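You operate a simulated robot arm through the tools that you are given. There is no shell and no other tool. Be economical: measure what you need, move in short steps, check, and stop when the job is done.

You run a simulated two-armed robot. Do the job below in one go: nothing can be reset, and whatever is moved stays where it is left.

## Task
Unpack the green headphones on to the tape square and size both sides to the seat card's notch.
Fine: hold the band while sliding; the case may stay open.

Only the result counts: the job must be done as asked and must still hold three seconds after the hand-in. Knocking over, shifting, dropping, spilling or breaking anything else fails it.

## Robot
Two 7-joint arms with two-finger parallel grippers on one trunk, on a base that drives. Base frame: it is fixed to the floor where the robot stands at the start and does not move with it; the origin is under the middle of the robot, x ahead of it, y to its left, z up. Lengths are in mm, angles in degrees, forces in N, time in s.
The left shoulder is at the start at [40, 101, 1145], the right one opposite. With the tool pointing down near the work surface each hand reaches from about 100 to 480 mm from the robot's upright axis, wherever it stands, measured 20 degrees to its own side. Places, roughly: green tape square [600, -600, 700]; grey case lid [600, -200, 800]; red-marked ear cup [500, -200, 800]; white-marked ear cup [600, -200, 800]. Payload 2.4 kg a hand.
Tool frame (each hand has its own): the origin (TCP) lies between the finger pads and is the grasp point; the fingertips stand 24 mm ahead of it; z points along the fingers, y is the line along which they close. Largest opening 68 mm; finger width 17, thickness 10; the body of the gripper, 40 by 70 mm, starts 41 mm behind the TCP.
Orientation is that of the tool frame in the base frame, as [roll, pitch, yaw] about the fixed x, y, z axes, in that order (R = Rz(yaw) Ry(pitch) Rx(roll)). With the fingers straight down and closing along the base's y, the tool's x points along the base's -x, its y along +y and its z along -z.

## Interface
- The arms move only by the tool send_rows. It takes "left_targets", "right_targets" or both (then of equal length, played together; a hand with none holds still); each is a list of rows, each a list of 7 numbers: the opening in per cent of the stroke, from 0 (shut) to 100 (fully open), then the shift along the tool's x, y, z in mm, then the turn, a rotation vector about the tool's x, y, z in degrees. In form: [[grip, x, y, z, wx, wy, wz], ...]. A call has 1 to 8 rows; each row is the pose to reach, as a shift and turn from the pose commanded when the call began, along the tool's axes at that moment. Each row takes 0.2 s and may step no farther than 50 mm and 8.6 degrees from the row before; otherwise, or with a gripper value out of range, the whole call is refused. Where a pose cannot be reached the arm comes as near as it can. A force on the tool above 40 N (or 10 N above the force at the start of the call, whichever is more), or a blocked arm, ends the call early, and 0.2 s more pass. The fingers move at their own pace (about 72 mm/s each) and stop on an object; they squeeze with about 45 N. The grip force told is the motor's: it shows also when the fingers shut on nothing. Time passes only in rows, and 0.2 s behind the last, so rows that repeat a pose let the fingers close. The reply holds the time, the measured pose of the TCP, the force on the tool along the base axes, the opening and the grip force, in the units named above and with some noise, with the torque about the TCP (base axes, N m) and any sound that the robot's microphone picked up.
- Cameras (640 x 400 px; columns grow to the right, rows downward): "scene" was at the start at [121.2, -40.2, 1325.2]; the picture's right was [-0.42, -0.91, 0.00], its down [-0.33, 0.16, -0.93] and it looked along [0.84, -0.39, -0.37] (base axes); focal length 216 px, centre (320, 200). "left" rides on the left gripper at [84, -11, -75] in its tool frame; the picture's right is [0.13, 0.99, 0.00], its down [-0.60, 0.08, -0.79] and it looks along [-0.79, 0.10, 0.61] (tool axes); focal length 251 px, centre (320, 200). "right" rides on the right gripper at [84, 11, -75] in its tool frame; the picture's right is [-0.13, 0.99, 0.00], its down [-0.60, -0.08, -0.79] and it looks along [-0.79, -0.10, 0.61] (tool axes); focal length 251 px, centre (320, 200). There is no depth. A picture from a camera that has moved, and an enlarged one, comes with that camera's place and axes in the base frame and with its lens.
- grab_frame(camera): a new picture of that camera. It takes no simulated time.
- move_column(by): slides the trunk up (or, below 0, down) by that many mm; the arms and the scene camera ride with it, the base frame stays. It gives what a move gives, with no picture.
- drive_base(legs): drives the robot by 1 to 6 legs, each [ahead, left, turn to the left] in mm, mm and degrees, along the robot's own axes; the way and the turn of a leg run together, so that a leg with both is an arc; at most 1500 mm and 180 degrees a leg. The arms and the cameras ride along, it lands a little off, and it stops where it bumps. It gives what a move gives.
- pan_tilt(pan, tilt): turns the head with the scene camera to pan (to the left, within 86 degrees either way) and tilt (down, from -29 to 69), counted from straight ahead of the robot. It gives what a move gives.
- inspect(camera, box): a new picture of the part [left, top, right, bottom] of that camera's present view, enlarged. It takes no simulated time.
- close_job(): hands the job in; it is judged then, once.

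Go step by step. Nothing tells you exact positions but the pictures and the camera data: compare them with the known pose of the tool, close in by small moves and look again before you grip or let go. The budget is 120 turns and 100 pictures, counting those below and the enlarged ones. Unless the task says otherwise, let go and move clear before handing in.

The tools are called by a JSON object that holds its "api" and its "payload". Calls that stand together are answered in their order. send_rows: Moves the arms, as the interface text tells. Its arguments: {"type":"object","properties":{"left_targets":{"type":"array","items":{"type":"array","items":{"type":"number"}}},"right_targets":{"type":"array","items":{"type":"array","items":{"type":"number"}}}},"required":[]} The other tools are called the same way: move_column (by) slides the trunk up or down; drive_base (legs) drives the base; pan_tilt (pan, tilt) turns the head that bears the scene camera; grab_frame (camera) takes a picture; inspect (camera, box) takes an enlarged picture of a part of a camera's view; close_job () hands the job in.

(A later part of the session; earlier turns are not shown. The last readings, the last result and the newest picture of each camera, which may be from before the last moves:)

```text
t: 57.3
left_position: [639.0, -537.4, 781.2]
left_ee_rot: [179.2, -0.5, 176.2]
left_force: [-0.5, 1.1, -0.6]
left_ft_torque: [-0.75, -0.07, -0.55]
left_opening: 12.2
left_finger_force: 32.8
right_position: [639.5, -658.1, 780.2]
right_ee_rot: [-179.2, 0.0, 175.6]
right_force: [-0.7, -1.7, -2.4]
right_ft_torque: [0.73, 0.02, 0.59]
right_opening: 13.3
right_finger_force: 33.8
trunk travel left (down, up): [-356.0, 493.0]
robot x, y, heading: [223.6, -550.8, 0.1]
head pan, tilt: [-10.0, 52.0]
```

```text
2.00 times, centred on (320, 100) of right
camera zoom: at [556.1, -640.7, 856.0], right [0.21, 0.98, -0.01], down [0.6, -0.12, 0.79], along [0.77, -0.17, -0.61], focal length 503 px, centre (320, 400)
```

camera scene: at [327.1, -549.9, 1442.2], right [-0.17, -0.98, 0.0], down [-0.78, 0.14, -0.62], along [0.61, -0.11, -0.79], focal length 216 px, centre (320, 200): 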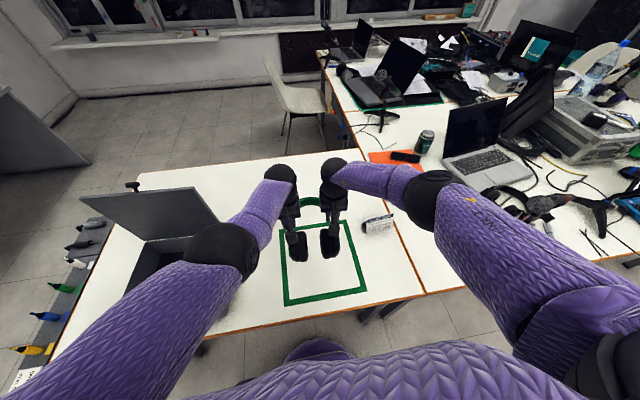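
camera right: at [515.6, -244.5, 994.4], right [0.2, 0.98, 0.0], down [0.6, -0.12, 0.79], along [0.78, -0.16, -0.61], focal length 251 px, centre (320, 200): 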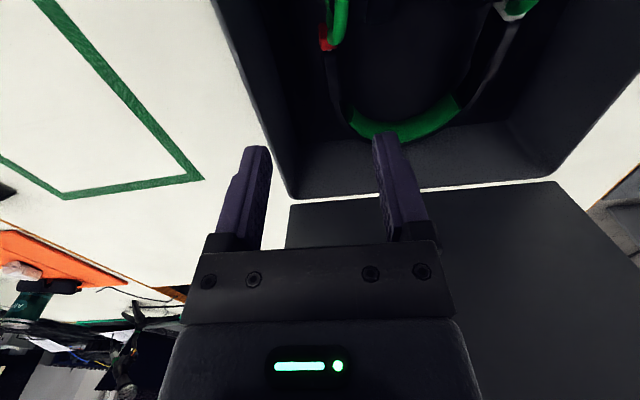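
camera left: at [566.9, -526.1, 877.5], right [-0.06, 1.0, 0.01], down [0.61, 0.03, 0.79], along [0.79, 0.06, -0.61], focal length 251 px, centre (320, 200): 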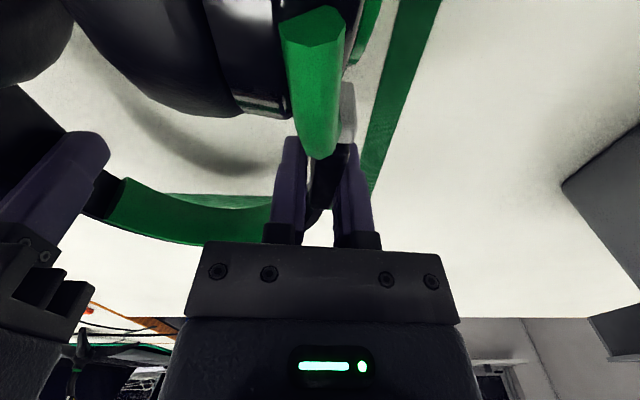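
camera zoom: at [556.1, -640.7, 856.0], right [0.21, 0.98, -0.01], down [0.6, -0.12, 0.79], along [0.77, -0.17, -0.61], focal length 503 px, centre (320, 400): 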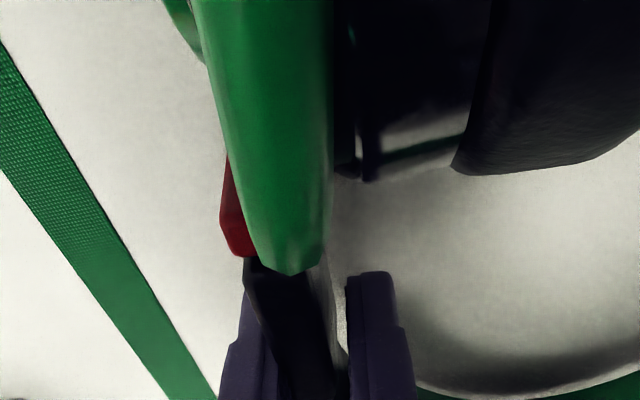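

{"api": "move_column", "payload": {"by": -4}}

{"api": "move_column", "payload": {"by": -3}}

{"api": "inspect", "payload": {"camera": "scene", "box": [240, 180, 400, 300]}}

```text
t: 57.9
left_position: [639.2, -536.3, 777.4]
left_ee_rot: [179.3, -0.4, 176.2]
left_force: [1.4, 2.4, -0.4]
left_ft_torque: [-0.77, -0.03, -0.55]
left_opening: 12.1
left_finger_force: 33.3
right_position: [639.1, -659.3, 777.3]
right_ee_rot: [-179.2, -0.1, 175.5]
right_force: [-1.0, -2.3, -0.9]
right_ft_torque: [0.74, -0.06, 0.62]
right_opening: 13.2
right_finger_force: 33.4
trunk travel left (down, up): [-352.0, 497.0]
robot x, y, heading: [220.8, -549.1, -0.0]
head pan, tilt: [-10.0, 52.0]
```

```text
t: 58.4
left_position: [638.7, -536.6, 775.1]
left_ee_rot: [179.3, -0.5, 176.2]
left_force: [1.6, 3.4, 5.0]
left_ft_torque: [-0.64, 0.61, -0.59]
left_opening: 12.5
left_finger_force: 33.0
right_position: [640.1, -657.3, 774.7]
right_ee_rot: [-179.4, 0.0, 175.6]
right_force: [-1.1, -4.1, 7.3]
right_ft_torque: [0.67, 0.55, 0.6]
right_opening: 13.0
right_finger_force: 33.6
trunk travel left (down, up): [-349.0, 500.0]
robot x, y, heading: [222.0, -550.8, -0.1]
head pan, tilt: [-10.0, 52.0]
```

```text
3.33 times, centred on (320, 240) of scene
camera zoom: at [335.1, -566.0, 1269.4], right [-0.17, -0.98, 0.0], down [-0.78, 0.14, -0.62], along [0.61, -0.11, -0.79], focal length 719 px, centre (320, 67)
```

zoom: 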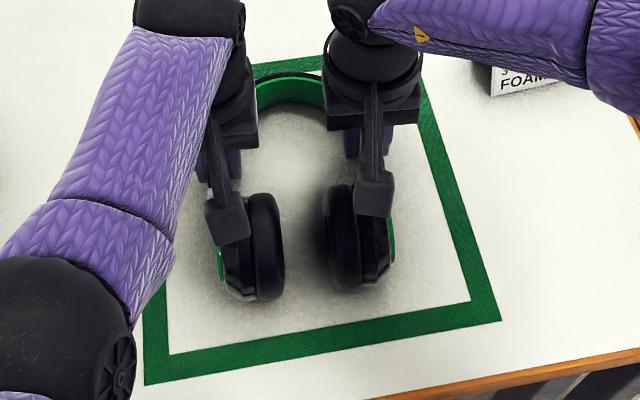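

The headset rests on the table inside the square. Next I'll release the left hand, raise it and look at both sliders while the right hand keeps holding its sleeve.

{"api": "send_rows", "payload": {"left_targets": [[30, 0, 0, 0, 0, 0, 0], [60, 0, 0, 0, 0, 0, 0], [75, 0, 0, -15, 0, 0, 0], [75, 0, 0, -45, 0, 0, 0], [75, 15, 0, -90, 0, 0, 0], [75, 30, 0, -120, 0, 0, 0]]}}

{"api": "inspect", "payload": {"camera": "left", "box": [120, 0, 480, 225]}}

{"api": "inspect", "payload": {"camera": "scene", "box": [260, 190, 380, 280]}}

```text
t: 59.8
left_position: [622.0, -538.6, 881.8]
left_ee_rot: [179.3, -0.5, 176.3]
left_force: [-0.1, 0.4, 0.2]
left_ft_torque: [-0.02, 0.03, 0.03]
left_opening: 51.2
left_finger_force: 0.0
left hand out of reach, approached as far as the arm can: row 6
right_position: [638.2, -658.1, 773.9]
right_ee_rot: [-179.3, 0.0, 175.6]
right_force: [-4.0, 1.0, 10.2]
right_ft_torque: [0.74, -0.47, 0.46]
right_opening: 12.8
right_finger_force: 33.3
trunk travel left (down, up): [-349.0, 500.0]
robot x, y, heading: [222.0, -550.5, 0.1]
head pan, tilt: [-10.0, 52.0]
```

```text
1.78 times, centred on (300, 112) of left
camera zoom: at [537.3, -545.6, 958.0], right [-0.06, 1.0, 0.01], down [0.61, 0.03, 0.79], along [0.79, 0.06, -0.61], focal length 447 px, centre (356, 356)
```

zoom: 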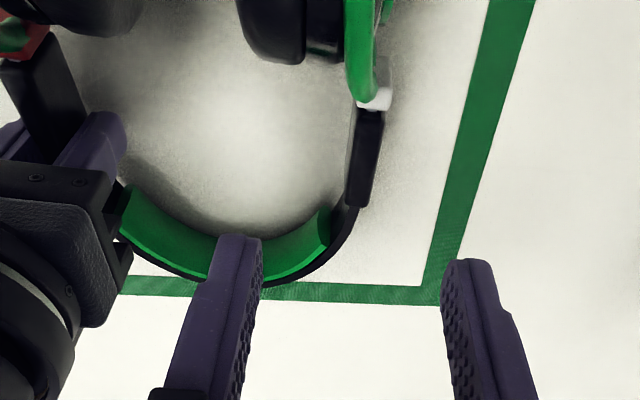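

```text
4.44 times, centred on (320, 235) of scene
camera zoom: at [334.4, -565.9, 1269.3], right [-0.17, -0.98, 0.0], down [-0.78, 0.14, -0.62], along [0.61, -0.11, -0.79], focal length 958 px, centre (320, 44)
```

zoom: 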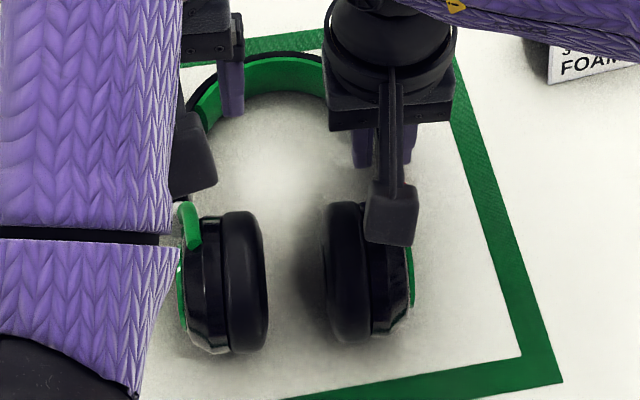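

{"api": "inspect", "payload": {"camera": "left", "box": [300, 30, 364, 126]}}

```text
4.17 times, centred on (332, 78) of left
camera zoom: at [537.3, -545.6, 958.0], right [-0.06, 1.0, 0.01], down [0.61, 0.03, 0.79], along [0.79, 0.06, -0.61], focal length 1048 px, centre (270, 708)
```

zoom: 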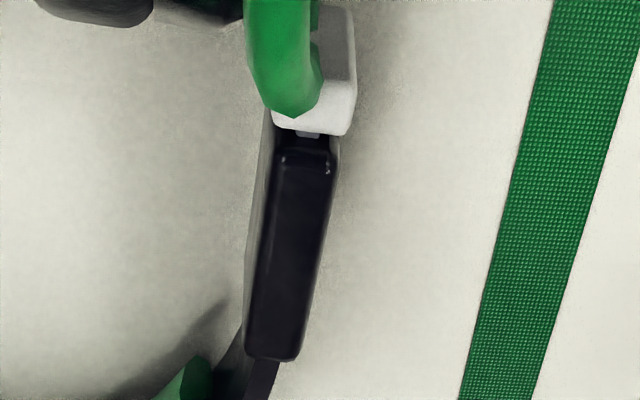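

{"api": "send_rows", "payload": {"left_targets": [[100, 40, 0, 0, 0, 0, 0], [100, 80, -10, 0, 0, -7, 0], [100, 115, -25, 0, 0, -14, 0], [100, 145, -42, 0, 0, -21, 0], [100, 165, -60, 0, 0, -28, 0], [100, 180, -75, 10, 0, -36, 0], [100, 186, -87, 22, 0, -43, 0], [100, 186, -87, 32, 0, -45, 0]]}}

{"api": "grab_frame", "payload": {"camera": "left"}}

{"api": "grab_frame", "payload": {"camera": "scene"}}

```text
t: 60.5
left_position: [617.7, -534.0, 958.7]
left_ee_rot: [176.5, 26.2, 176.7]
left_force: [0.2, -0.2, -0.2]
left_ft_torque: [-0.02, -0.03, -0.01]
left_opening: 67.9
left_finger_force: 0.0
left hand out of reach, approached as far as the arm can: row 1, 2, 3
right_position: [640.4, -655.7, 773.1]
right_ee_rot: [-179.5, -0.1, 175.6]
right_force: [-2.4, -0.7, 6.9]
right_ft_torque: [0.68, -0.48, 0.34]
right_opening: 11.9
right_finger_force: 32.4
trunk travel left (down, up): [-349.0, 500.0]
robot x, y, heading: [222.2, -553.2, 0.0]
head pan, tilt: [-10.0, 52.0]
stopped in row 3 (left hand): the arm was blocked; the commanded pose is now the measured one
```

```text
28 pictures are left
camera left: at [507.9, -543.9, 989.9], right [-0.09, 1.0, 0.0], down [0.19, 0.02, 0.98], along [0.98, 0.08, -0.19], focal length 251 px, centre (320, 200)
```

left: 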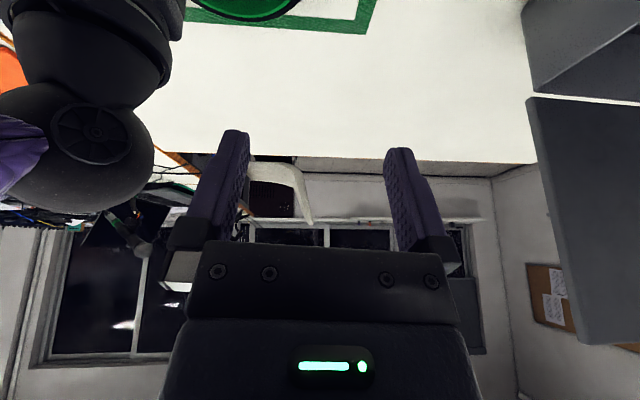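

```text
27 pictures are left
camera scene: at [335.0, -565.9, 1269.2], right [-0.17, -0.98, 0.0], down [-0.78, 0.14, -0.62], along [0.61, -0.11, -0.79], focal length 216 px, centre (320, 200)
```

scene: 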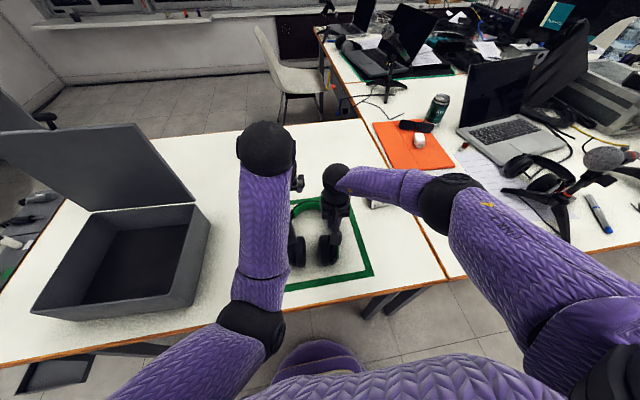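

Retracting near the body is what blocks the left arm. New plan: leave the headset lying, raise the trunk so both arms work well below the shoulders. The right hand will hold the arch's right shoulder yawed 45° (its camera out of the way) and the left will pull the cup tool-down.

{"api": "send_rows", "payload": {"right_targets": [[30, 0, 0, 0, 0, 0, 0], [60, 0, 0, 0, 0, 0, 0], [70, 0, 0, -15, 0, 0, 0], [70, 0, 0, -45, 0, 0, 0], [70, 0, -5, -80, 0, 0, 0]]}}

{"api": "move_column", "payload": {"by": 130}}

{"api": "send_rows", "payload": {"left_targets": [[70, 0, 0, 20, 0, 3, 0], [70, 10, 0, 45, 0, 8, 0], [70, 25, 0, 70, 0, 13, 0], [70, 40, 0, 95, 0, 18, 0], [70, 55, 0, 120, 0, 23, 0], [70, 70, 0, 145, 0, 26, 0]], "right_targets": [[70, 0, -10, 0, 0, 0, 7], [70, 0, -15, 0, 0, 0, 14], [70, 0, -15, 0, 0, 0, 21], [70, 0, -15, 0, 0, 0, 28], [70, 0, -15, 0, 0, 0, 35], [70, 0, -15, 0, 0, 0, 41]]}}

{"api": "grab_frame", "payload": {"camera": "scene"}}

```text
t: 61.7
left_position: [616.5, -533.7, 959.8]
left_ee_rot: [176.5, 26.1, 176.5]
left_force: [0.1, 0.0, -1.2]
left_ft_torque: [0.01, -0.03, -0.02]
left_opening: 68.1
left_finger_force: 0.1
right_position: [639.3, -662.9, 852.9]
right_ee_rot: [-179.3, -0.1, 175.5]
right_force: [0.2, 0.5, 0.2]
right_ft_torque: [0.02, -0.01, -0.01]
right_opening: 47.8
right_finger_force: 0.1
trunk travel left (down, up): [-349.0, 500.0]
robot x, y, heading: [223.3, -556.4, -0.1]
head pan, tilt: [-10.0, 52.0]
```

```text
t: 63.3
left_position: [618.8, -529.8, 1089.4]
left_ee_rot: [175.7, 26.4, 176.8]
left_force: [0.0, -0.5, 0.1]
left_ft_torque: [-0.02, -0.02, 0.04]
left_opening: 68.1
left_finger_force: 0.0
right_position: [639.7, -661.0, 983.3]
right_ee_rot: [-179.4, -0.1, 175.5]
right_force: [-0.4, 0.7, -0.5]
right_ft_torque: [0.03, -0.03, 0.0]
right_opening: 47.5
right_finger_force: 0.2
trunk travel left (down, up): [-479.0, 370.0]
robot x, y, heading: [224.3, -551.7, -0.1]
head pan, tilt: [-10.0, 52.0]
```

```text
t: 64.7
left_position: [614.6, -531.7, 928.8]
left_ee_rot: [177.5, 0.1, 177.8]
left_force: [0.0, -0.1, 0.6]
left_ft_torque: [0.0, -0.01, 0.0]
left_opening: 47.7
left_finger_force: 0.1
right_position: [638.8, -677.5, 984.2]
right_ee_rot: [-179.4, 0.4, 134.5]
right_force: [0.0, 0.3, 0.3]
right_ft_torque: [0.02, 0.0, -0.01]
right_opening: 47.7
right_finger_force: 0.0
trunk travel left (down, up): [-479.0, 370.0]
robot x, y, heading: [222.0, -553.3, -0.2]
head pan, tilt: [-10.0, 52.0]
```

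```text
26 pictures are left
camera scene: at [318.4, -566.1, 1400.0], right [-0.17, -0.98, 0.0], down [-0.78, 0.14, -0.62], along [0.61, -0.11, -0.79], focal length 216 px, centre (320, 200)
```

scene: 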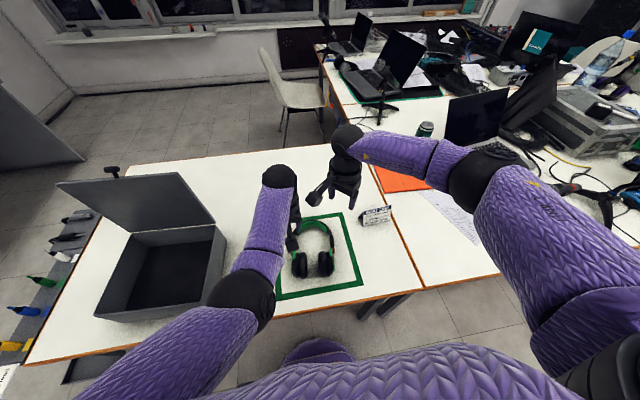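

{"api": "send_rows", "payload": {"right_targets": [[70, 0, 0, 0, 0, 0, -8.5], [70, 0, 0, 0, 0, 0, -17], [70, 0, 0, 0, 0, 0, -25.5], [70, 0, 0, 0, 0, 0, -34], [70, 0, 0, 0, 0, 0, -42.5], [70, 0, 0, 0, 0, 0, -51], [70, 0, 0, 0, 0, 0, -59.5], [70, 0, 0, 0, 0, 0, -68]]}}

{"api": "send_rows", "payload": {"right_targets": [[70, 0, 0, 0, 0, 0, -8], [70, 0, 0, 0, 0, 0, -16], [70, 0, 0, 0, 0, 0, -22]]}}

{"api": "inspect", "payload": {"camera": "scene", "box": [260, 190, 380, 300]}}

```text
t: 66.5
left_position: [615.7, -529.4, 929.5]
left_ee_rot: [177.4, 0.1, 177.8]
left_force: [-0.2, 0.2, -0.4]
left_ft_torque: [0.01, -0.01, -0.01]
left_opening: 47.9
left_finger_force: 0.0
right_position: [637.7, -677.0, 984.1]
right_ee_rot: [-179.3, -0.4, -157.2]
right_force: [0.9, 0.8, 0.0]
right_ft_torque: [0.03, 0.0, 0.03]
right_opening: 47.6
right_finger_force: 0.0
trunk travel left (down, up): [-479.0, 370.0]
robot x, y, heading: [224.8, -558.3, -0.2]
head pan, tilt: [-10.0, 52.0]
```

```text
t: 67.3
left_position: [615.5, -531.8, 930.6]
left_ee_rot: [177.4, 0.1, 177.9]
left_force: [0.2, -0.1, -0.4]
left_ft_torque: [0.02, 0.0, -0.02]
left_opening: 47.6
left_finger_force: 0.0
right_position: [637.8, -677.3, 984.5]
right_ee_rot: [-179.5, -0.4, -145.4]
right_force: [0.3, -0.6, 0.3]
right_ft_torque: [-0.02, 0.01, -0.05]
right_opening: 47.5
right_finger_force: 0.1
right hand out of reach, approached as far as the arm can: row 2, 3
trunk travel left (down, up): [-479.0, 370.0]
robot x, y, heading: [223.2, -550.5, 0.2]
head pan, tilt: [-10.0, 52.0]
```

```text
3.64 times, centred on (320, 245) of scene
camera zoom: at [318.3, -566.0, 1400.1], right [-0.17, -0.98, 0.0], down [-0.78, 0.14, -0.62], along [0.61, -0.11, -0.79], focal length 784 px, centre (320, 36)
```

zoom: 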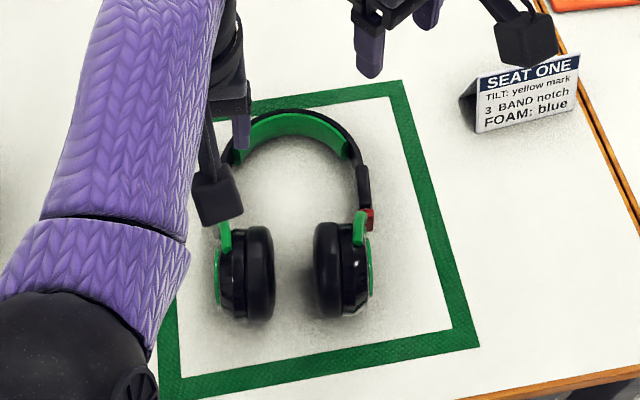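

{"api": "drive_base", "payload": {"legs": [[35, -25, 0]]}}

{"api": "send_rows", "payload": {"right_targets": [[70, 0, 0, 40, 0, 0, 0], [70, 0, 0, 80, 0, 0, 0], [70, 0, 0, 105, 0, 0, 0]]}}

```text
t: 68.2
left_position: [653.2, -556.5, 929.4]
left_ee_rot: [177.4, 0.0, 177.9]
left_force: [-0.9, 0.0, -0.2]
left_ft_torque: [0.03, 0.04, 0.03]
left_opening: 47.5
left_finger_force: 0.1
right_position: [674.7, -702.2, 983.1]
right_ee_rot: [-179.6, -0.5, -145.3]
right_force: [0.5, -1.0, 0.5]
right_ft_torque: [-0.02, 0.04, -0.02]
right_opening: 47.6
right_finger_force: 0.1
trunk travel left (down, up): [-479.0, 370.0]
robot x, y, heading: [259.0, -579.4, 0.2]
head pan, tilt: [-10.0, 52.0]
```

```text
t: 69.0
left_position: [651.7, -556.7, 928.3]
left_ee_rot: [177.4, 0.1, 177.9]
left_force: [-0.7, -0.3, 0.5]
left_ft_torque: [0.03, -0.01, 0.05]
left_opening: 47.6
left_finger_force: 0.1
right_position: [674.5, -703.4, 945.2]
right_ee_rot: [-179.4, -0.5, -145.4]
right_force: [-0.5, -1.1, 0.1]
right_ft_torque: [0.02, 0.0, 0.01]
right_opening: 47.5
right_finger_force: 0.1
right hand out of reach, approached as far as the arm can: row 2, 3
trunk travel left (down, up): [-479.0, 370.0]
robot x, y, heading: [261.7, -577.5, -0.3]
head pan, tilt: [-10.0, 52.0]
```

{"api": "send_rows", "payload": {"right_targets": [[70, 0, 0, 0, 0, 0, 7], [70, 0, 0, 0, 0, 0, 14], [70, 0, 0, 0, 0, 0, 17]]}}

{"api": "move_column", "payload": {"by": -70}}

{"api": "inspect", "payload": {"camera": "right", "box": [180, 0, 640, 287]}}

{"api": "inspect", "payload": {"camera": "scene", "box": [240, 130, 420, 290]}}

```text
t: 69.8
left_position: [651.3, -556.7, 929.1]
left_ee_rot: [177.4, 0.1, 177.9]
left_force: [0.4, 0.1, 0.8]
left_ft_torque: [-0.01, 0.0, -0.01]
left_opening: 47.3
left_finger_force: 0.0
right_position: [675.4, -702.1, 944.2]
right_ee_rot: [-179.3, -0.2, -162.5]
right_force: [0.2, 0.9, 0.1]
right_ft_torque: [-0.03, 0.0, -0.01]
right_opening: 47.8
right_finger_force: 0.2
trunk travel left (down, up): [-479.0, 370.0]
robot x, y, heading: [261.4, -581.3, -0.3]
head pan, tilt: [-10.0, 52.0]
```

```text
t: 70.8
left_position: [650.9, -557.1, 859.7]
left_ee_rot: [177.4, 0.0, 177.8]
left_force: [-0.5, -0.1, -0.8]
left_ft_torque: [0.03, -0.01, -0.02]
left_opening: 47.6
left_finger_force: 0.0
right_position: [675.5, -701.6, 872.9]
right_ee_rot: [-179.3, -0.3, -162.4]
right_force: [-0.5, -0.4, -0.9]
right_ft_torque: [-0.02, -0.02, 0.0]
right_opening: 47.8
right_finger_force: 0.1
trunk travel left (down, up): [-409.0, 440.0]
robot x, y, heading: [261.4, -578.4, 0.3]
head pan, tilt: [-10.0, 52.0]
```

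```text
1.39 times, centred on (410, 144) of right
camera zoom: at [591.2, -715.8, 949.5], right [-0.18, 0.98, -0.01], down [0.6, 0.12, 0.79], along [0.78, 0.13, -0.61], focal length 350 px, centre (195, 279)
```

zoom: 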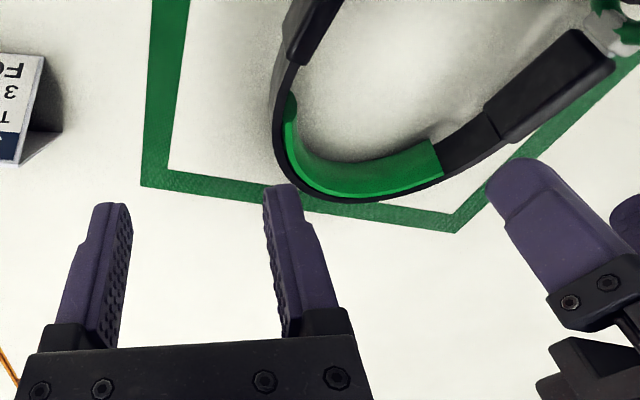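

```text
2.50 times, centred on (330, 210) of scene
camera zoom: at [362.2, -591.3, 1329.7], right [-0.17, -0.98, 0.0], down [-0.78, 0.14, -0.62], along [0.61, -0.11, -0.79], focal length 539 px, centre (295, 175)
```

zoom: 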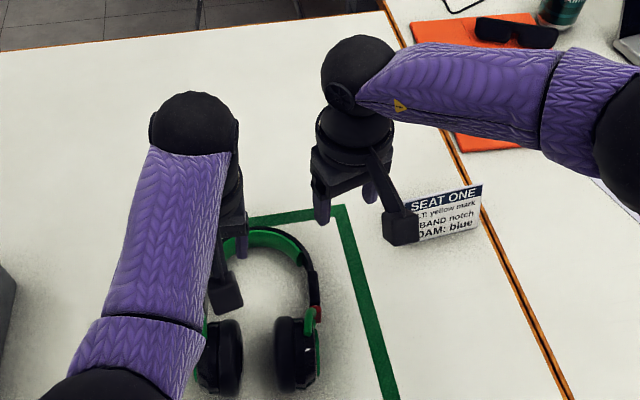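

{"api": "send_rows", "payload": {"left_targets": [[100, 25, 0, 5, -1, 0, 0], [100, 50, 0, 10, -2, 0, 1], [100, 75, -5, 10, -2.5, 0, 2], [100, 91, -15, 10, -2.5, 0, 2], [100, 98, -40, 10, -2.5, 0, 2]], "right_targets": [[70, 0, 0, 0, 0, 0, 0], [70, -5, 11, 0, 0, 0, 0], [70, -10, 22, 0, 0, 0, 0], [70, -13, 33, 0, 0, 0, 0], [70, -15.5, 44, 0, 0, 0, 0]]}}

{"api": "grab_frame", "payload": {"camera": "right"}}

{"api": "inspect", "payload": {"camera": "left", "box": [120, 0, 520, 250]}}

```text
t: 71.7
left_position: [640.7, -544.2, 909.7]
left_ee_rot: [172.5, 11.4, 176.8]
left_force: [0.3, 0.0, 1.5]
left_ft_torque: [-0.03, 0.0, 0.02]
left_opening: 68.0
left_finger_force: 0.0
right_position: [677.3, -675.7, 873.0]
right_ee_rot: [-179.4, -0.4, -162.5]
right_force: [0.5, 0.5, -0.5]
right_ft_torque: [-0.01, 0.02, -0.02]
right_opening: 47.8
right_finger_force: 0.1
trunk travel left (down, up): [-409.0, 440.0]
robot x, y, heading: [259.1, -579.2, 0.1]
head pan, tilt: [-10.0, 52.0]
stopped in row 4 (left hand): the arm was blocked; the commanded pose is now the measured one
```

```text
22 pictures are left
camera right: at [594.1, -690.6, 949.0], right [-0.18, 0.98, -0.01], down [0.6, 0.12, 0.79], along [0.78, 0.13, -0.61], focal length 251 px, centre (320, 200)
```

right: 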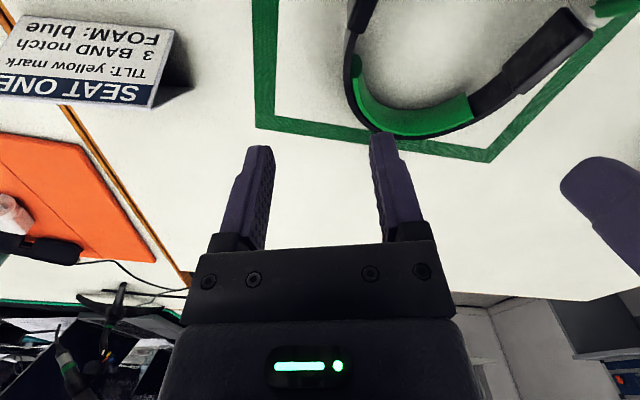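

```text
1.60 times, centred on (320, 125) of left
camera zoom: at [543.6, -560.2, 964.4], right [-0.1, 0.99, 0.1], down [0.43, -0.05, 0.9], along [0.9, 0.13, -0.42], focal length 402 px, centre (320, 320)
```

zoom: 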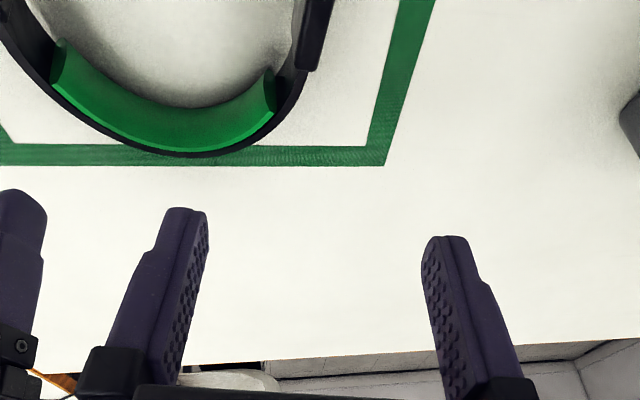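

{"api": "move_column", "payload": {"by": 150}}

{"api": "send_rows", "payload": {"left_targets": [[70, 6, -2, 21, 0, 0, 0], [70, 14, -5, 42, 1, 2, 0], [70, 26, -8, 63, 2, 4, 0], [70, 40, -11, 84, 4, 6, 0], [70, 58, -14, 105, 6, 8, 0], [70, 78, -17, 126, 7.5, 11, 0], [70, 98, -20, 147, 7.5, 11, 0], [70, 116, -24, 168, 7.5, 11, 0]]}}

{"api": "grab_frame", "payload": {"camera": "scene"}}

```text
t: 73.5
left_position: [641.5, -537.5, 1056.6]
left_ee_rot: [171.8, 11.2, 177.0]
left_force: [-0.1, 0.2, 0.5]
left_ft_torque: [0.01, -0.02, 0.05]
left_opening: 68.4
left_finger_force: 0.0
right_position: [676.7, -676.2, 1024.4]
right_ee_rot: [-179.4, -0.5, -162.4]
right_force: [0.2, 0.8, 0.5]
right_ft_torque: [0.01, 0.02, 0.04]
right_opening: 47.5
right_finger_force: 0.1
trunk travel left (down, up): [-559.0, 290.0]
robot x, y, heading: [261.8, -575.5, -0.1]
head pan, tilt: [-10.0, 52.0]
```

```text
t: 75.5
left_position: [588.8, -538.1, 885.3]
left_ee_rot: [179.5, 3.8, 177.9]
left_force: [0.0, 0.4, -0.5]
left_ft_torque: [-0.02, -0.03, 0.0]
left_opening: 47.5
left_finger_force: 0.1
right_position: [677.6, -676.6, 1024.2]
right_ee_rot: [-179.3, -0.4, -162.5]
right_force: [-0.5, 0.2, -0.3]
right_ft_torque: [-0.01, 0.03, 0.0]
right_opening: 47.3
right_finger_force: 0.1
trunk travel left (down, up): [-559.0, 290.0]
robot x, y, heading: [258.3, -577.3, -0.2]
head pan, tilt: [-10.0, 52.0]
stopped in row 8 (left hand): the arm was blocked; the commanded pose is now the measured one
```

```text
20 pictures are left
camera scene: at [348.3, -591.1, 1480.3], right [-0.17, -0.98, 0.0], down [-0.78, 0.14, -0.62], along [0.61, -0.11, -0.79], focal length 216 px, centre (320, 200)
```

scene: 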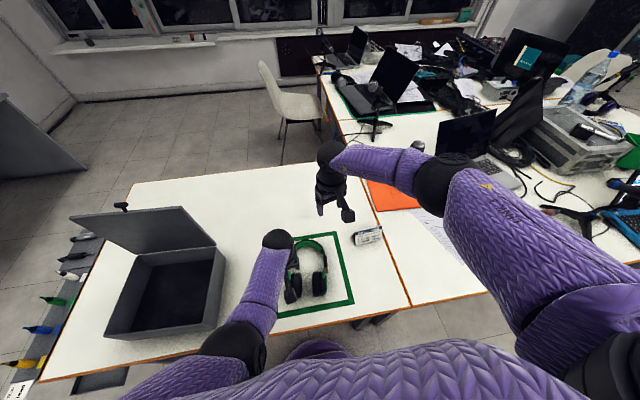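

Left arm can reach far but not near; the right does near well. I'll swap roles: left holds the band apex (fingers closing along x), right pulls the cups. Shifting the base and turning the left hand now.

{"api": "drive_base", "payload": {"legs": [[22, -35, 0]]}}

{"api": "send_rows", "payload": {"left_targets": [[70, -10, -2, -8, 0, 2, -8], [70, -22, -4, -16, 0, 4, -16], [70, -34, -6, -24, 0, 4, -24], [70, -46, -9, -32, 0, 4, -32], [70, -55, -12, -40, 0, 4, -40], [70, -62, -14, -40, 0, 4, -48], [70, -70, -16, -40, 0, 4, -56], [70, -75, -18, -40, 0, 4, -64]], "right_targets": [[100, 15, 0, 0, 0, 0, 5], [100, 30, 0, 0, 0, 0, 10], [100, 50, 0, 0, 0, 0, 15], [100, 70, 0, 0, 0, 0, 22], [100, 90, 0, 0, 0, 0, 22], [100, 110, 0, 0, 0, 0, 22], [100, 130, 0, 0, 0, 0, 22], [100, 150, 0, 0, 0, 0, 22]]}}

```text
t: 76.3
left_position: [610.5, -572.2, 885.2]
left_ee_rot: [179.4, 3.8, 177.9]
left_force: [0.1, 0.2, -0.3]
left_ft_torque: [0.0, 0.02, -0.03]
left_opening: 47.4
left_finger_force: 0.1
right_position: [700.3, -712.6, 1023.3]
right_ee_rot: [-179.4, -0.4, -162.4]
right_force: [-0.1, 0.0, 0.1]
right_ft_torque: [0.02, 0.01, 0.06]
right_opening: 47.8
right_finger_force: 0.1
trunk travel left (down, up): [-559.0, 290.0]
robot x, y, heading: [278.8, -615.2, -0.2]
head pan, tilt: [-10.0, 52.0]
```

```text
t: 78.2
left_position: [671.3, -590.1, 936.7]
left_ee_rot: [-178.8, -1.0, -118.1]
left_force: [0.0, -0.9, -0.5]
left_ft_torque: [-0.01, 0.03, 0.01]
left_opening: 47.6
left_finger_force: 0.0
left hand out of reach, approached as far as the arm can: row 7, 8
right_position: [555.6, -756.5, 1025.2]
right_ee_rot: [-179.3, -0.1, 175.7]
right_force: [0.5, -0.4, 0.3]
right_ft_torque: [-0.01, 0.02, -0.02]
right_opening: 67.9
right_finger_force: 0.0
trunk travel left (down, up): [-559.0, 290.0]
robot x, y, heading: [280.4, -612.4, -0.1]
head pan, tilt: [-10.0, 52.0]
```

{"api": "move_column", "payload": {"by": -90}}

{"api": "send_rows", "payload": {"left_targets": [[70, 5, 8, 0, 0, 0, -5], [70, 10, 15, 0, 0, 0, -10], [70, 15, 22, 0, 0, 0, -15], [70, 15, 30, 0, 0, 0, -20]]}}

{"api": "inspect", "payload": {"camera": "scene", "box": [240, 130, 400, 300]}}

{"api": "grab_frame", "payload": {"camera": "left"}}

```text
t: 79.4
left_position: [672.4, -590.7, 846.5]
left_ee_rot: [-178.8, -1.1, -118.2]
left_force: [0.0, 0.4, -0.6]
left_ft_torque: [-0.02, 0.01, 0.0]
left_opening: 47.7
left_finger_force: 0.0
right_position: [555.7, -756.8, 935.2]
right_ee_rot: [-179.2, -0.1, 175.6]
right_force: [0.2, -0.5, 0.3]
right_ft_torque: [-0.01, -0.01, -0.05]
right_opening: 68.0
right_finger_force: 0.0
trunk travel left (down, up): [-469.0, 380.0]
robot x, y, heading: [280.2, -613.1, -0.1]
head pan, tilt: [-10.0, 52.0]
```

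```text
t: 80.6
left_position: [665.0, -569.4, 862.7]
left_ee_rot: [-176.0, 0.6, -96.9]
left_force: [-0.1, 0.2, -0.3]
left_ft_torque: [0.0, 0.03, 0.03]
left_opening: 47.7
left_finger_force: 0.0
right_position: [556.6, -757.3, 934.1]
right_ee_rot: [-179.3, -0.1, 175.5]
right_force: [0.7, 0.3, -0.9]
right_ft_torque: [-0.03, 0.0, 0.02]
right_opening: 68.2
right_finger_force: 0.1
trunk travel left (down, up): [-469.0, 380.0]
robot x, y, heading: [282.2, -617.3, 0.0]
head pan, tilt: [-10.0, 52.0]
stopped in row 4 (left hand): the arm was blocked; the commanded pose is now the measured one
```

```text
2.35 times, centred on (320, 215) of scene
camera zoom: at [377.3, -626.6, 1390.0], right [-0.17, -0.98, 0.0], down [-0.78, 0.14, -0.62], along [0.61, -0.11, -0.79], focal length 507 px, centre (320, 165)
```

zoom: 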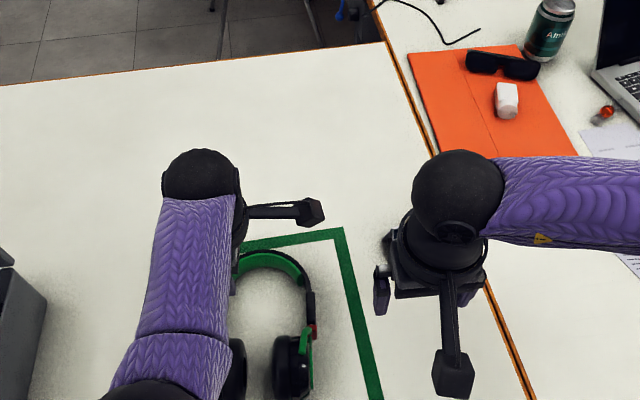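

```text
18 pictures are left
camera left: at [660.4, -654.2, 937.8], right [-1.0, -0.01, -0.07], down [-0.06, 0.61, 0.79], along [0.03, 0.79, -0.61], focal length 251 px, centre (320, 200)
```

left: 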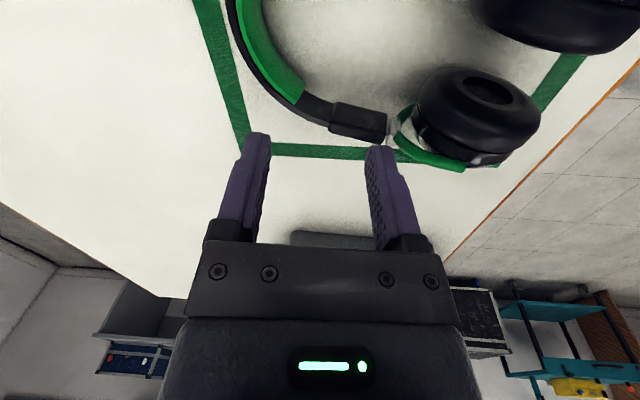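

{"api": "drive_base", "payload": {"legs": [[30, -5, 0]]}}

{"api": "send_rows", "payload": {"left_targets": [[70, 12, -6, 0, -1, 0, 0], [70, 22, -12, 0, -2, 0, 0], [70, 32, -19, 0, -4, 0, 0]]}}

{"api": "grab_frame", "payload": {"camera": "left"}}

```text
t: 81.4
left_position: [693.7, -573.9, 861.4]
left_ee_rot: [-176.2, 0.7, -96.9]
left_force: [0.0, -0.1, -0.4]
left_ft_torque: [0.01, 0.03, -0.05]
left_opening: 47.8
left_finger_force: 0.1
right_position: [585.5, -763.7, 934.6]
right_ee_rot: [-179.3, -0.1, 175.6]
right_force: [0.8, -0.5, 0.3]
right_ft_torque: [-0.01, -0.04, -0.02]
right_opening: 68.0
right_finger_force: 0.0
trunk travel left (down, up): [-469.0, 380.0]
robot x, y, heading: [307.8, -618.6, -0.1]
head pan, tilt: [-10.0, 52.0]
```

```text
t: 82.2
left_position: [708.1, -610.7, 864.1]
left_ee_rot: [179.8, 0.6, -96.8]
left_force: [0.4, 0.2, 1.3]
left_ft_torque: [0.03, 0.02, -0.02]
left_opening: 47.7
left_finger_force: 0.0
right_position: [586.6, -761.4, 933.5]
right_ee_rot: [-179.3, -0.2, 175.7]
right_force: [-0.1, 0.0, -0.7]
right_ft_torque: [0.0, 0.0, 0.01]
right_opening: 68.0
right_finger_force: 0.1
trunk travel left (down, up): [-469.0, 380.0]
robot x, y, heading: [311.1, -620.6, -0.3]
head pan, tilt: [-10.0, 52.0]
```

```text
17 pictures are left
camera left: at [709.3, -696.1, 937.7], right [-1.0, -0.01, 0.0], down [0.0, 0.6, 0.8], along [-0.01, 0.8, -0.6], focal length 251 px, centre (320, 200)
```

left: 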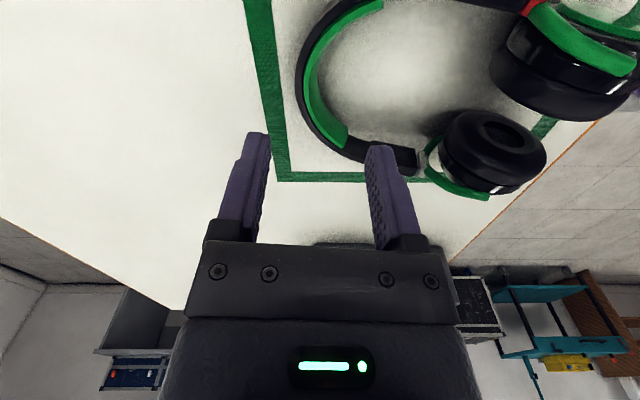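

{"api": "send_rows", "payload": {"left_targets": [[70, 0, -4, 0, 0, 0, 0], [70, -2, -8, 0, 0, 0, 0]]}}

{"api": "move_column", "payload": {"by": -88}}

{"api": "inspect", "payload": {"camera": "left", "box": [160, 0, 560, 250]}}

```text
t: 82.8
left_position: [714.7, -607.0, 865.0]
left_ee_rot: [179.7, 0.8, -96.9]
left_force: [-0.2, 0.3, -0.6]
left_ft_torque: [0.03, 0.04, -0.03]
left_opening: 47.7
left_finger_force: 0.2
right_position: [587.4, -762.1, 934.2]
right_ee_rot: [-179.3, -0.2, 175.6]
right_force: [-0.2, -0.8, 0.0]
right_ft_torque: [0.0, -0.02, 0.02]
right_opening: 67.9
right_finger_force: 0.2
trunk travel left (down, up): [-469.0, 380.0]
robot x, y, heading: [311.0, -620.4, 0.0]
head pan, tilt: [-10.0, 52.0]
```

```text
t: 84.1
left_position: [715.8, -606.9, 775.4]
left_ee_rot: [179.9, 0.8, -96.9]
left_force: [0.3, -0.2, 0.4]
left_ft_torque: [0.03, 0.0, -0.02]
left_opening: 47.8
left_finger_force: 0.1
right_position: [587.0, -763.0, 846.7]
right_ee_rot: [-179.3, 0.0, 175.6]
right_force: [0.2, -0.2, 0.5]
right_ft_torque: [-0.03, 0.02, 0.03]
right_opening: 67.9
right_finger_force: 0.2
trunk travel left (down, up): [-381.0, 468.0]
robot x, y, heading: [311.1, -618.2, -0.1]
head pan, tilt: [-10.0, 52.0]
```

```text
1.60 times, centred on (360, 125) of left
camera zoom: at [717.4, -693.5, 849.4], right [-1.0, -0.01, 0.0], down [0.0, 0.6, 0.8], along [-0.01, 0.8, -0.6], focal length 402 px, centre (256, 320)
```

zoom: 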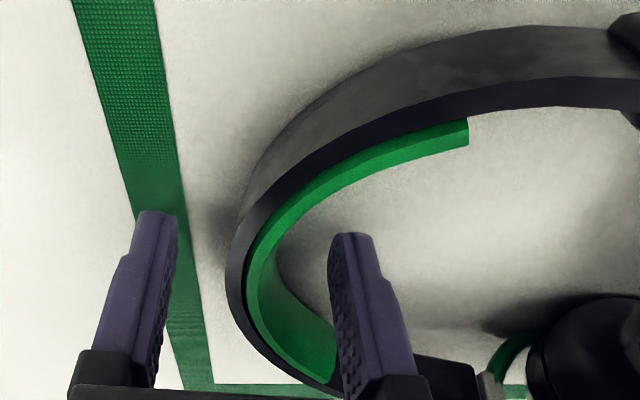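

{"api": "send_rows", "payload": {"left_targets": [[45, 0, 0, 2, 0, 0, 0], [30, 0, 0, 2, 0, 0, 0], [0, 0, 0, 2, 0, 0, 0], [0, 0, 0, 2, 0, 0, 0], [0, 0, 0, 2, 0, 0, 0]]}}

{"api": "inspect", "payload": {"camera": "scene", "box": [230, 150, 410, 320]}}

```text
t: 85.3
left_position: [716.9, -607.5, 772.4]
left_ee_rot: [179.9, 0.7, -97.0]
left_force: [0.9, 2.4, 3.9]
left_ft_torque: [-0.05, 0.75, -0.26]
left_opening: 13.8
left_finger_force: 34.1
right_position: [585.8, -761.9, 846.9]
right_ee_rot: [-179.3, -0.1, 175.6]
right_force: [-0.2, 0.0, 0.7]
right_ft_torque: [-0.02, 0.02, -0.01]
right_opening: 68.1
right_finger_force: 0.0
trunk travel left (down, up): [-381.0, 468.0]
robot x, y, heading: [311.3, -619.6, -0.2]
head pan, tilt: [-10.0, 52.0]
```

```text
2.35 times, centred on (320, 235) of scene
camera zoom: at [417.9, -631.8, 1301.5], right [-0.17, -0.98, 0.0], down [-0.78, 0.14, -0.62], along [0.61, -0.11, -0.79], focal length 507 px, centre (320, 118)
```

zoom: 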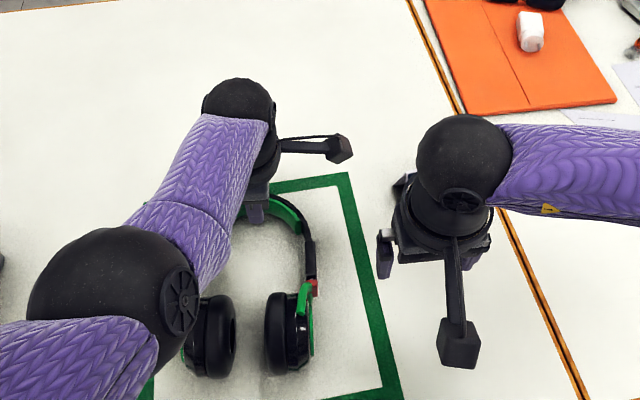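

Left holds the apex. Pulling by hooking: I'll put the right hand's closed fingers behind the right cup (tilted 20° outward to clear the left forearm) and push it toward −x.

{"api": "send_rows", "payload": {"right_targets": [[60, -5, 10, -20, 0, 0, 0], [20, -10, 30, -25, -7, 0, 0], [0, -15, 55, -25, -14, 0, 0], [0, -19.6, 80, -25, -20, 0, 0], [0, -19.6, 96.8, -25, -20, 0, 0]]}}

{"api": "inspect", "payload": {"camera": "right", "box": [160, 0, 480, 200]}}

```text
t: 86.5
left_position: [717.2, -607.4, 772.4]
left_ee_rot: [179.8, 0.7, -96.8]
left_force: [0.9, 1.7, 5.4]
left_ft_torque: [0.07, 0.69, -0.27]
left_opening: 14.2
left_finger_force: 34.3
right_position: [612.3, -667.6, 871.4]
right_ee_rot: [160.6, -0.1, 175.4]
right_force: [-0.6, 0.3, 0.2]
right_ft_torque: [0.01, -0.01, -0.01]
right_opening: 0.0
right_finger_force: 23.8
trunk travel left (down, up): [-381.0, 468.0]
robot x, y, heading: [308.9, -617.5, -0.2]
head pan, tilt: [-10.0, 52.0]
```

```text
2.00 times, centred on (320, 100) of right
camera zoom: at [527.5, -675.4, 945.3], right [0.2, 0.92, 0.33], down [0.58, -0.38, 0.72], along [0.79, 0.04, -0.61], focal length 503 px, centre (320, 400)
```

zoom: 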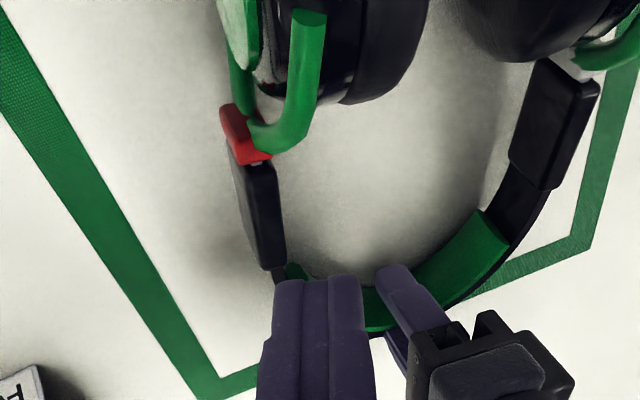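

{"api": "send_rows", "payload": {"right_targets": [[0, -4.3, 1, 30, 0, 0, 0], [0, -4.3, 1.8, 55, 0, 0, 0], [0, -4.3, 1.8, 75, 0, 0, 0], [0, -4.3, 1.8, 88, 0, 0, 0]]}}

{"api": "inspect", "payload": {"camera": "right", "box": [160, 0, 480, 200]}}

```text
t: 87.5
left_position: [716.2, -607.4, 772.6]
left_ee_rot: [179.7, 0.7, -96.9]
left_force: [1.2, 1.1, 5.5]
left_ft_torque: [0.1, 0.69, -0.25]
left_opening: 13.7
left_finger_force: 33.9
right_position: [620.3, -636.9, 790.0]
right_ee_rot: [160.8, 0.1, 175.6]
right_force: [0.1, -1.0, -0.3]
right_ft_torque: [0.02, 0.01, 0.0]
right_opening: 0.3
right_finger_force: 23.4
trunk travel left (down, up): [-381.0, 468.0]
robot x, y, heading: [307.1, -619.7, -0.0]
head pan, tilt: [-10.0, 52.0]
```

```text
2.00 times, centred on (320, 100) of right
camera zoom: at [534.2, -645.3, 864.2], right [0.2, 0.92, 0.33], down [0.58, -0.38, 0.72], along [0.79, 0.04, -0.61], focal length 503 px, centre (320, 400)
```

zoom: 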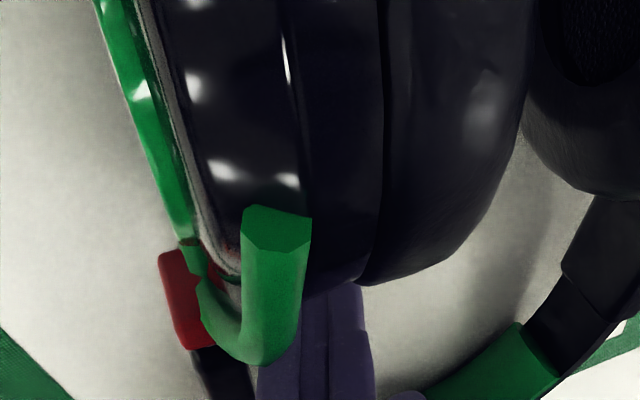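

{"api": "send_rows", "payload": {"right_targets": [[0, 3, 0, 0, 0, 0, 0], [0, 6, 0, 0, 0, 0, 0], [0, 9, 0, 0, 0, 0, 0], [0, 11, 0, 0, 0, 0, 0], [0, 13, 0, 0, 0, 0, 0], [0, 15, 0, 0, 0, 0, 0]]}}

```text
t: 88.9
left_position: [716.5, -606.8, 773.6]
left_ee_rot: [179.7, 0.7, -96.8]
left_force: [-0.9, 0.7, 7.7]
left_ft_torque: [0.34, 0.69, -0.25]
left_opening: 13.7
left_finger_force: 33.7
right_position: [605.3, -636.0, 787.9]
right_ee_rot: [160.6, -0.1, 175.5]
right_force: [2.5, 0.0, 0.2]
right_ft_torque: [-0.02, 0.01, -0.01]
right_opening: 0.1
right_finger_force: 23.6
trunk travel left (down, up): [-381.0, 468.0]
robot x, y, heading: [310.3, -620.2, 0.1]
head pan, tilt: [-10.0, 52.0]
```

Contact just beginning (2.5 N). Continuing in small steps.

{"api": "send_rows", "payload": {"right_targets": [[0, 1, 0, 0, 0, 0, 0], [0, 2, 0, 0, 0, 0, 0], [0, 3, 0, 0, 0, 0, 0], [0, 4, 0, 0, 0, 0, 0]]}}

{"api": "send_rows", "payload": {"right_targets": [[0, 1, 0, 0, 0, 0, 0], [0, 2, 0, 0, 0, 0, 0], [0, 3, 0, 0, 0, 0, 0], [0, 4, 0, 0, 0, 0, 0]]}}

{"api": "inspect", "payload": {"camera": "right", "box": [160, 50, 480, 250]}}

```text
t: 89.9
left_position: [716.3, -608.3, 772.7]
left_ee_rot: [179.7, 0.8, -97.0]
left_force: [-1.1, 0.8, 6.0]
left_ft_torque: [0.31, 0.74, -0.3]
left_opening: 13.9
left_finger_force: 33.4
right_position: [600.9, -635.2, 787.6]
right_ee_rot: [160.7, 0.0, 175.6]
right_force: [2.1, -0.6, 1.1]
right_ft_torque: [0.0, 0.01, -0.05]
right_opening: 0.3
right_finger_force: 24.4
trunk travel left (down, up): [-381.0, 468.0]
robot x, y, heading: [311.9, -619.3, -0.1]
head pan, tilt: [-10.0, 52.0]
```

```text
t: 90.9
left_position: [716.7, -607.9, 772.7]
left_ee_rot: [179.9, 0.7, -96.9]
left_force: [-2.7, 1.8, 6.1]
left_ft_torque: [0.23, 0.72, -0.28]
left_opening: 13.9
left_finger_force: 33.5
right_position: [597.0, -633.6, 786.1]
right_ee_rot: [160.7, 0.0, 175.5]
right_force: [3.0, -0.5, 0.6]
right_ft_torque: [0.02, 0.0, 0.0]
right_opening: 0.0
right_finger_force: 23.9
trunk travel left (down, up): [-381.0, 468.0]
robot x, y, heading: [310.6, -617.7, -0.1]
head pan, tilt: [-10.0, 52.0]
```

```text
2.00 times, centred on (320, 150) of right
camera zoom: at [511.3, -643.6, 862.3], right [0.2, 0.92, 0.33], down [0.58, -0.38, 0.72], along [0.79, 0.04, -0.61], focal length 503 px, centre (320, 300)
```

zoom: 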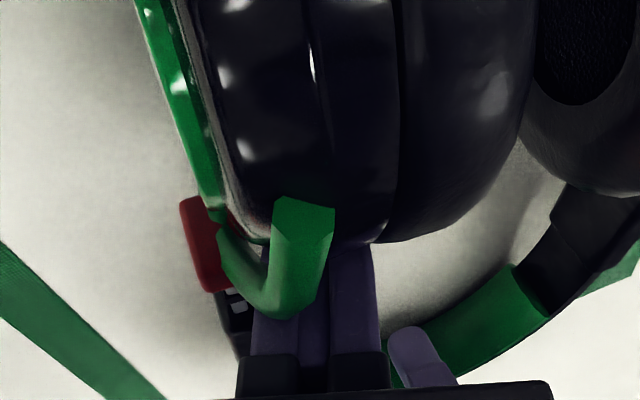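

{"api": "inspect", "payload": {"camera": "right", "box": [250, 140, 330, 240]}}

```text
4.00 times, centred on (290, 190) of right
camera zoom: at [511.3, -643.6, 862.3], right [0.2, 0.92, 0.33], down [0.58, -0.38, 0.72], along [0.79, 0.04, -0.61], focal length 1006 px, centre (440, 240)
```

zoom: 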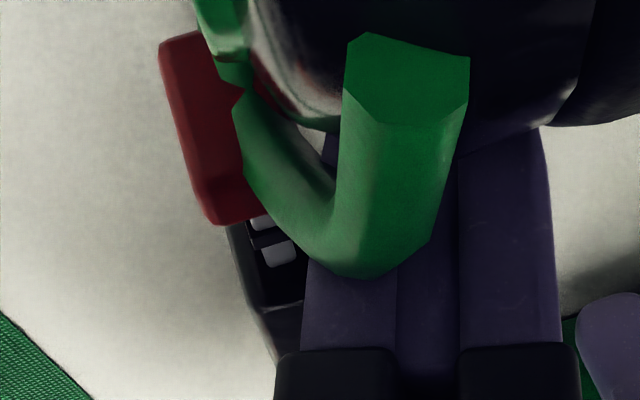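

{"api": "inspect", "payload": {"camera": "right", "box": [262, 180, 302, 205]}}

{"api": "inspect", "payload": {"camera": "scene", "box": [296, 252, 344, 282]}}

```text
16.00 times, centred on (282, 192) of right
camera zoom: at [511.3, -643.6, 862.3], right [0.2, 0.92, 0.33], down [0.58, -0.38, 0.72], along [0.79, 0.04, -0.61], focal length 4023 px, centre (928, 320)
```

zoom: 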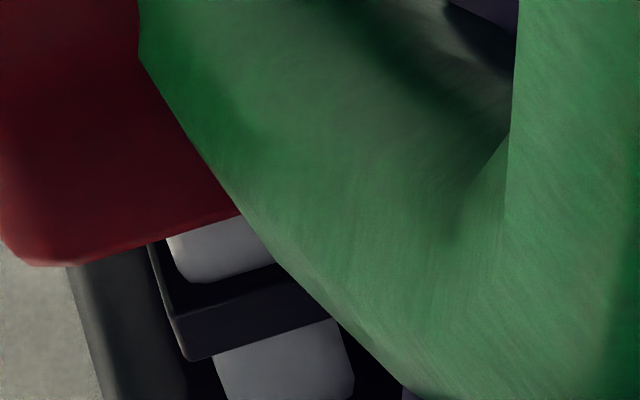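

```text
13.33 times, centred on (320, 267) of scene
camera zoom: at [417.7, -632.0, 1301.5], right [-0.17, -0.98, 0.0], down [-0.78, 0.14, -0.62], along [0.61, -0.11, -0.79], focal length 2875 px, centre (320, -693)
```

zoom: 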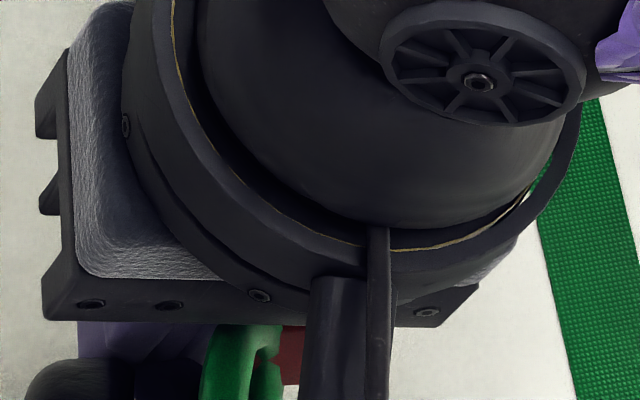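

I need an unobstructed view of the sliders; I'll raise the right hand (friction holds the slider) and zoom in on both sides.

{"api": "send_rows", "payload": {"right_targets": [[0, -6, 0, 0, 0, 0, 0], [0, -10, 0, -25, 0, 0, 0], [0, -14, 0, -55, 0, 0, 0], [0, -18, 0, -88, 0, 0, 0]]}}

{"api": "inspect", "payload": {"camera": "right", "box": [255, 35, 319, 75]}}

{"api": "inspect", "payload": {"camera": "right", "box": [405, 0, 485, 50]}}

```text
t: 91.9
left_position: [716.1, -606.4, 773.9]
left_ee_rot: [179.9, 0.7, -96.8]
left_force: [-0.8, 0.3, 5.1]
left_ft_torque: [0.25, 0.71, -0.2]
left_opening: 13.7
left_finger_force: 33.6
right_position: [611.9, -664.2, 870.1]
right_ee_rot: [160.7, -0.1, 175.7]
right_force: [-1.0, -0.4, 0.2]
right_ft_torque: [0.0, 0.01, -0.01]
right_opening: 0.0
right_finger_force: 23.8
trunk travel left (down, up): [-381.0, 468.0]
robot x, y, heading: [310.3, -617.1, 0.1]
head pan, tilt: [-10.0, 52.0]
```

```text
10.00 times, centred on (287, 55) of right
camera zoom: at [526.8, -673.3, 946.2], right [0.2, 0.92, 0.33], down [0.58, -0.38, 0.72], along [0.79, 0.04, -0.61], focal length 2514 px, centre (650, 1650)
```

zoom: 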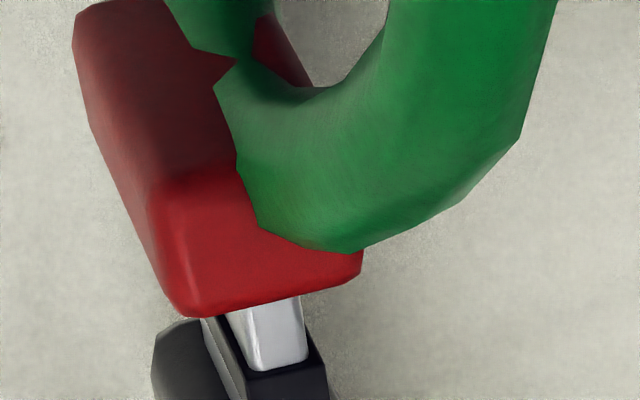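

```text
8.00 times, centred on (445, 25) of right
camera zoom: at [526.8, -673.3, 946.2], right [0.2, 0.92, 0.33], down [0.58, -0.38, 0.72], along [0.79, 0.04, -0.61], focal length 2012 px, centre (-680, 1600)
```

zoom: 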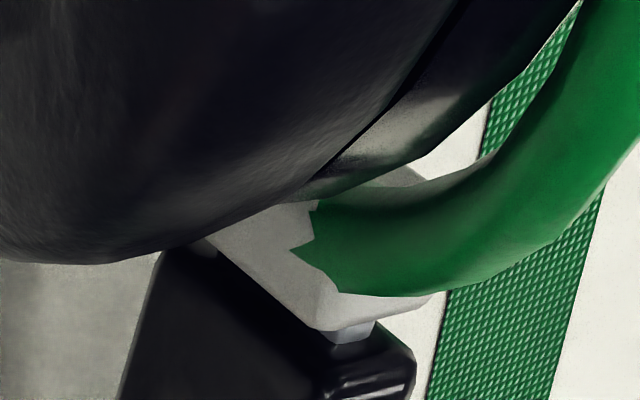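

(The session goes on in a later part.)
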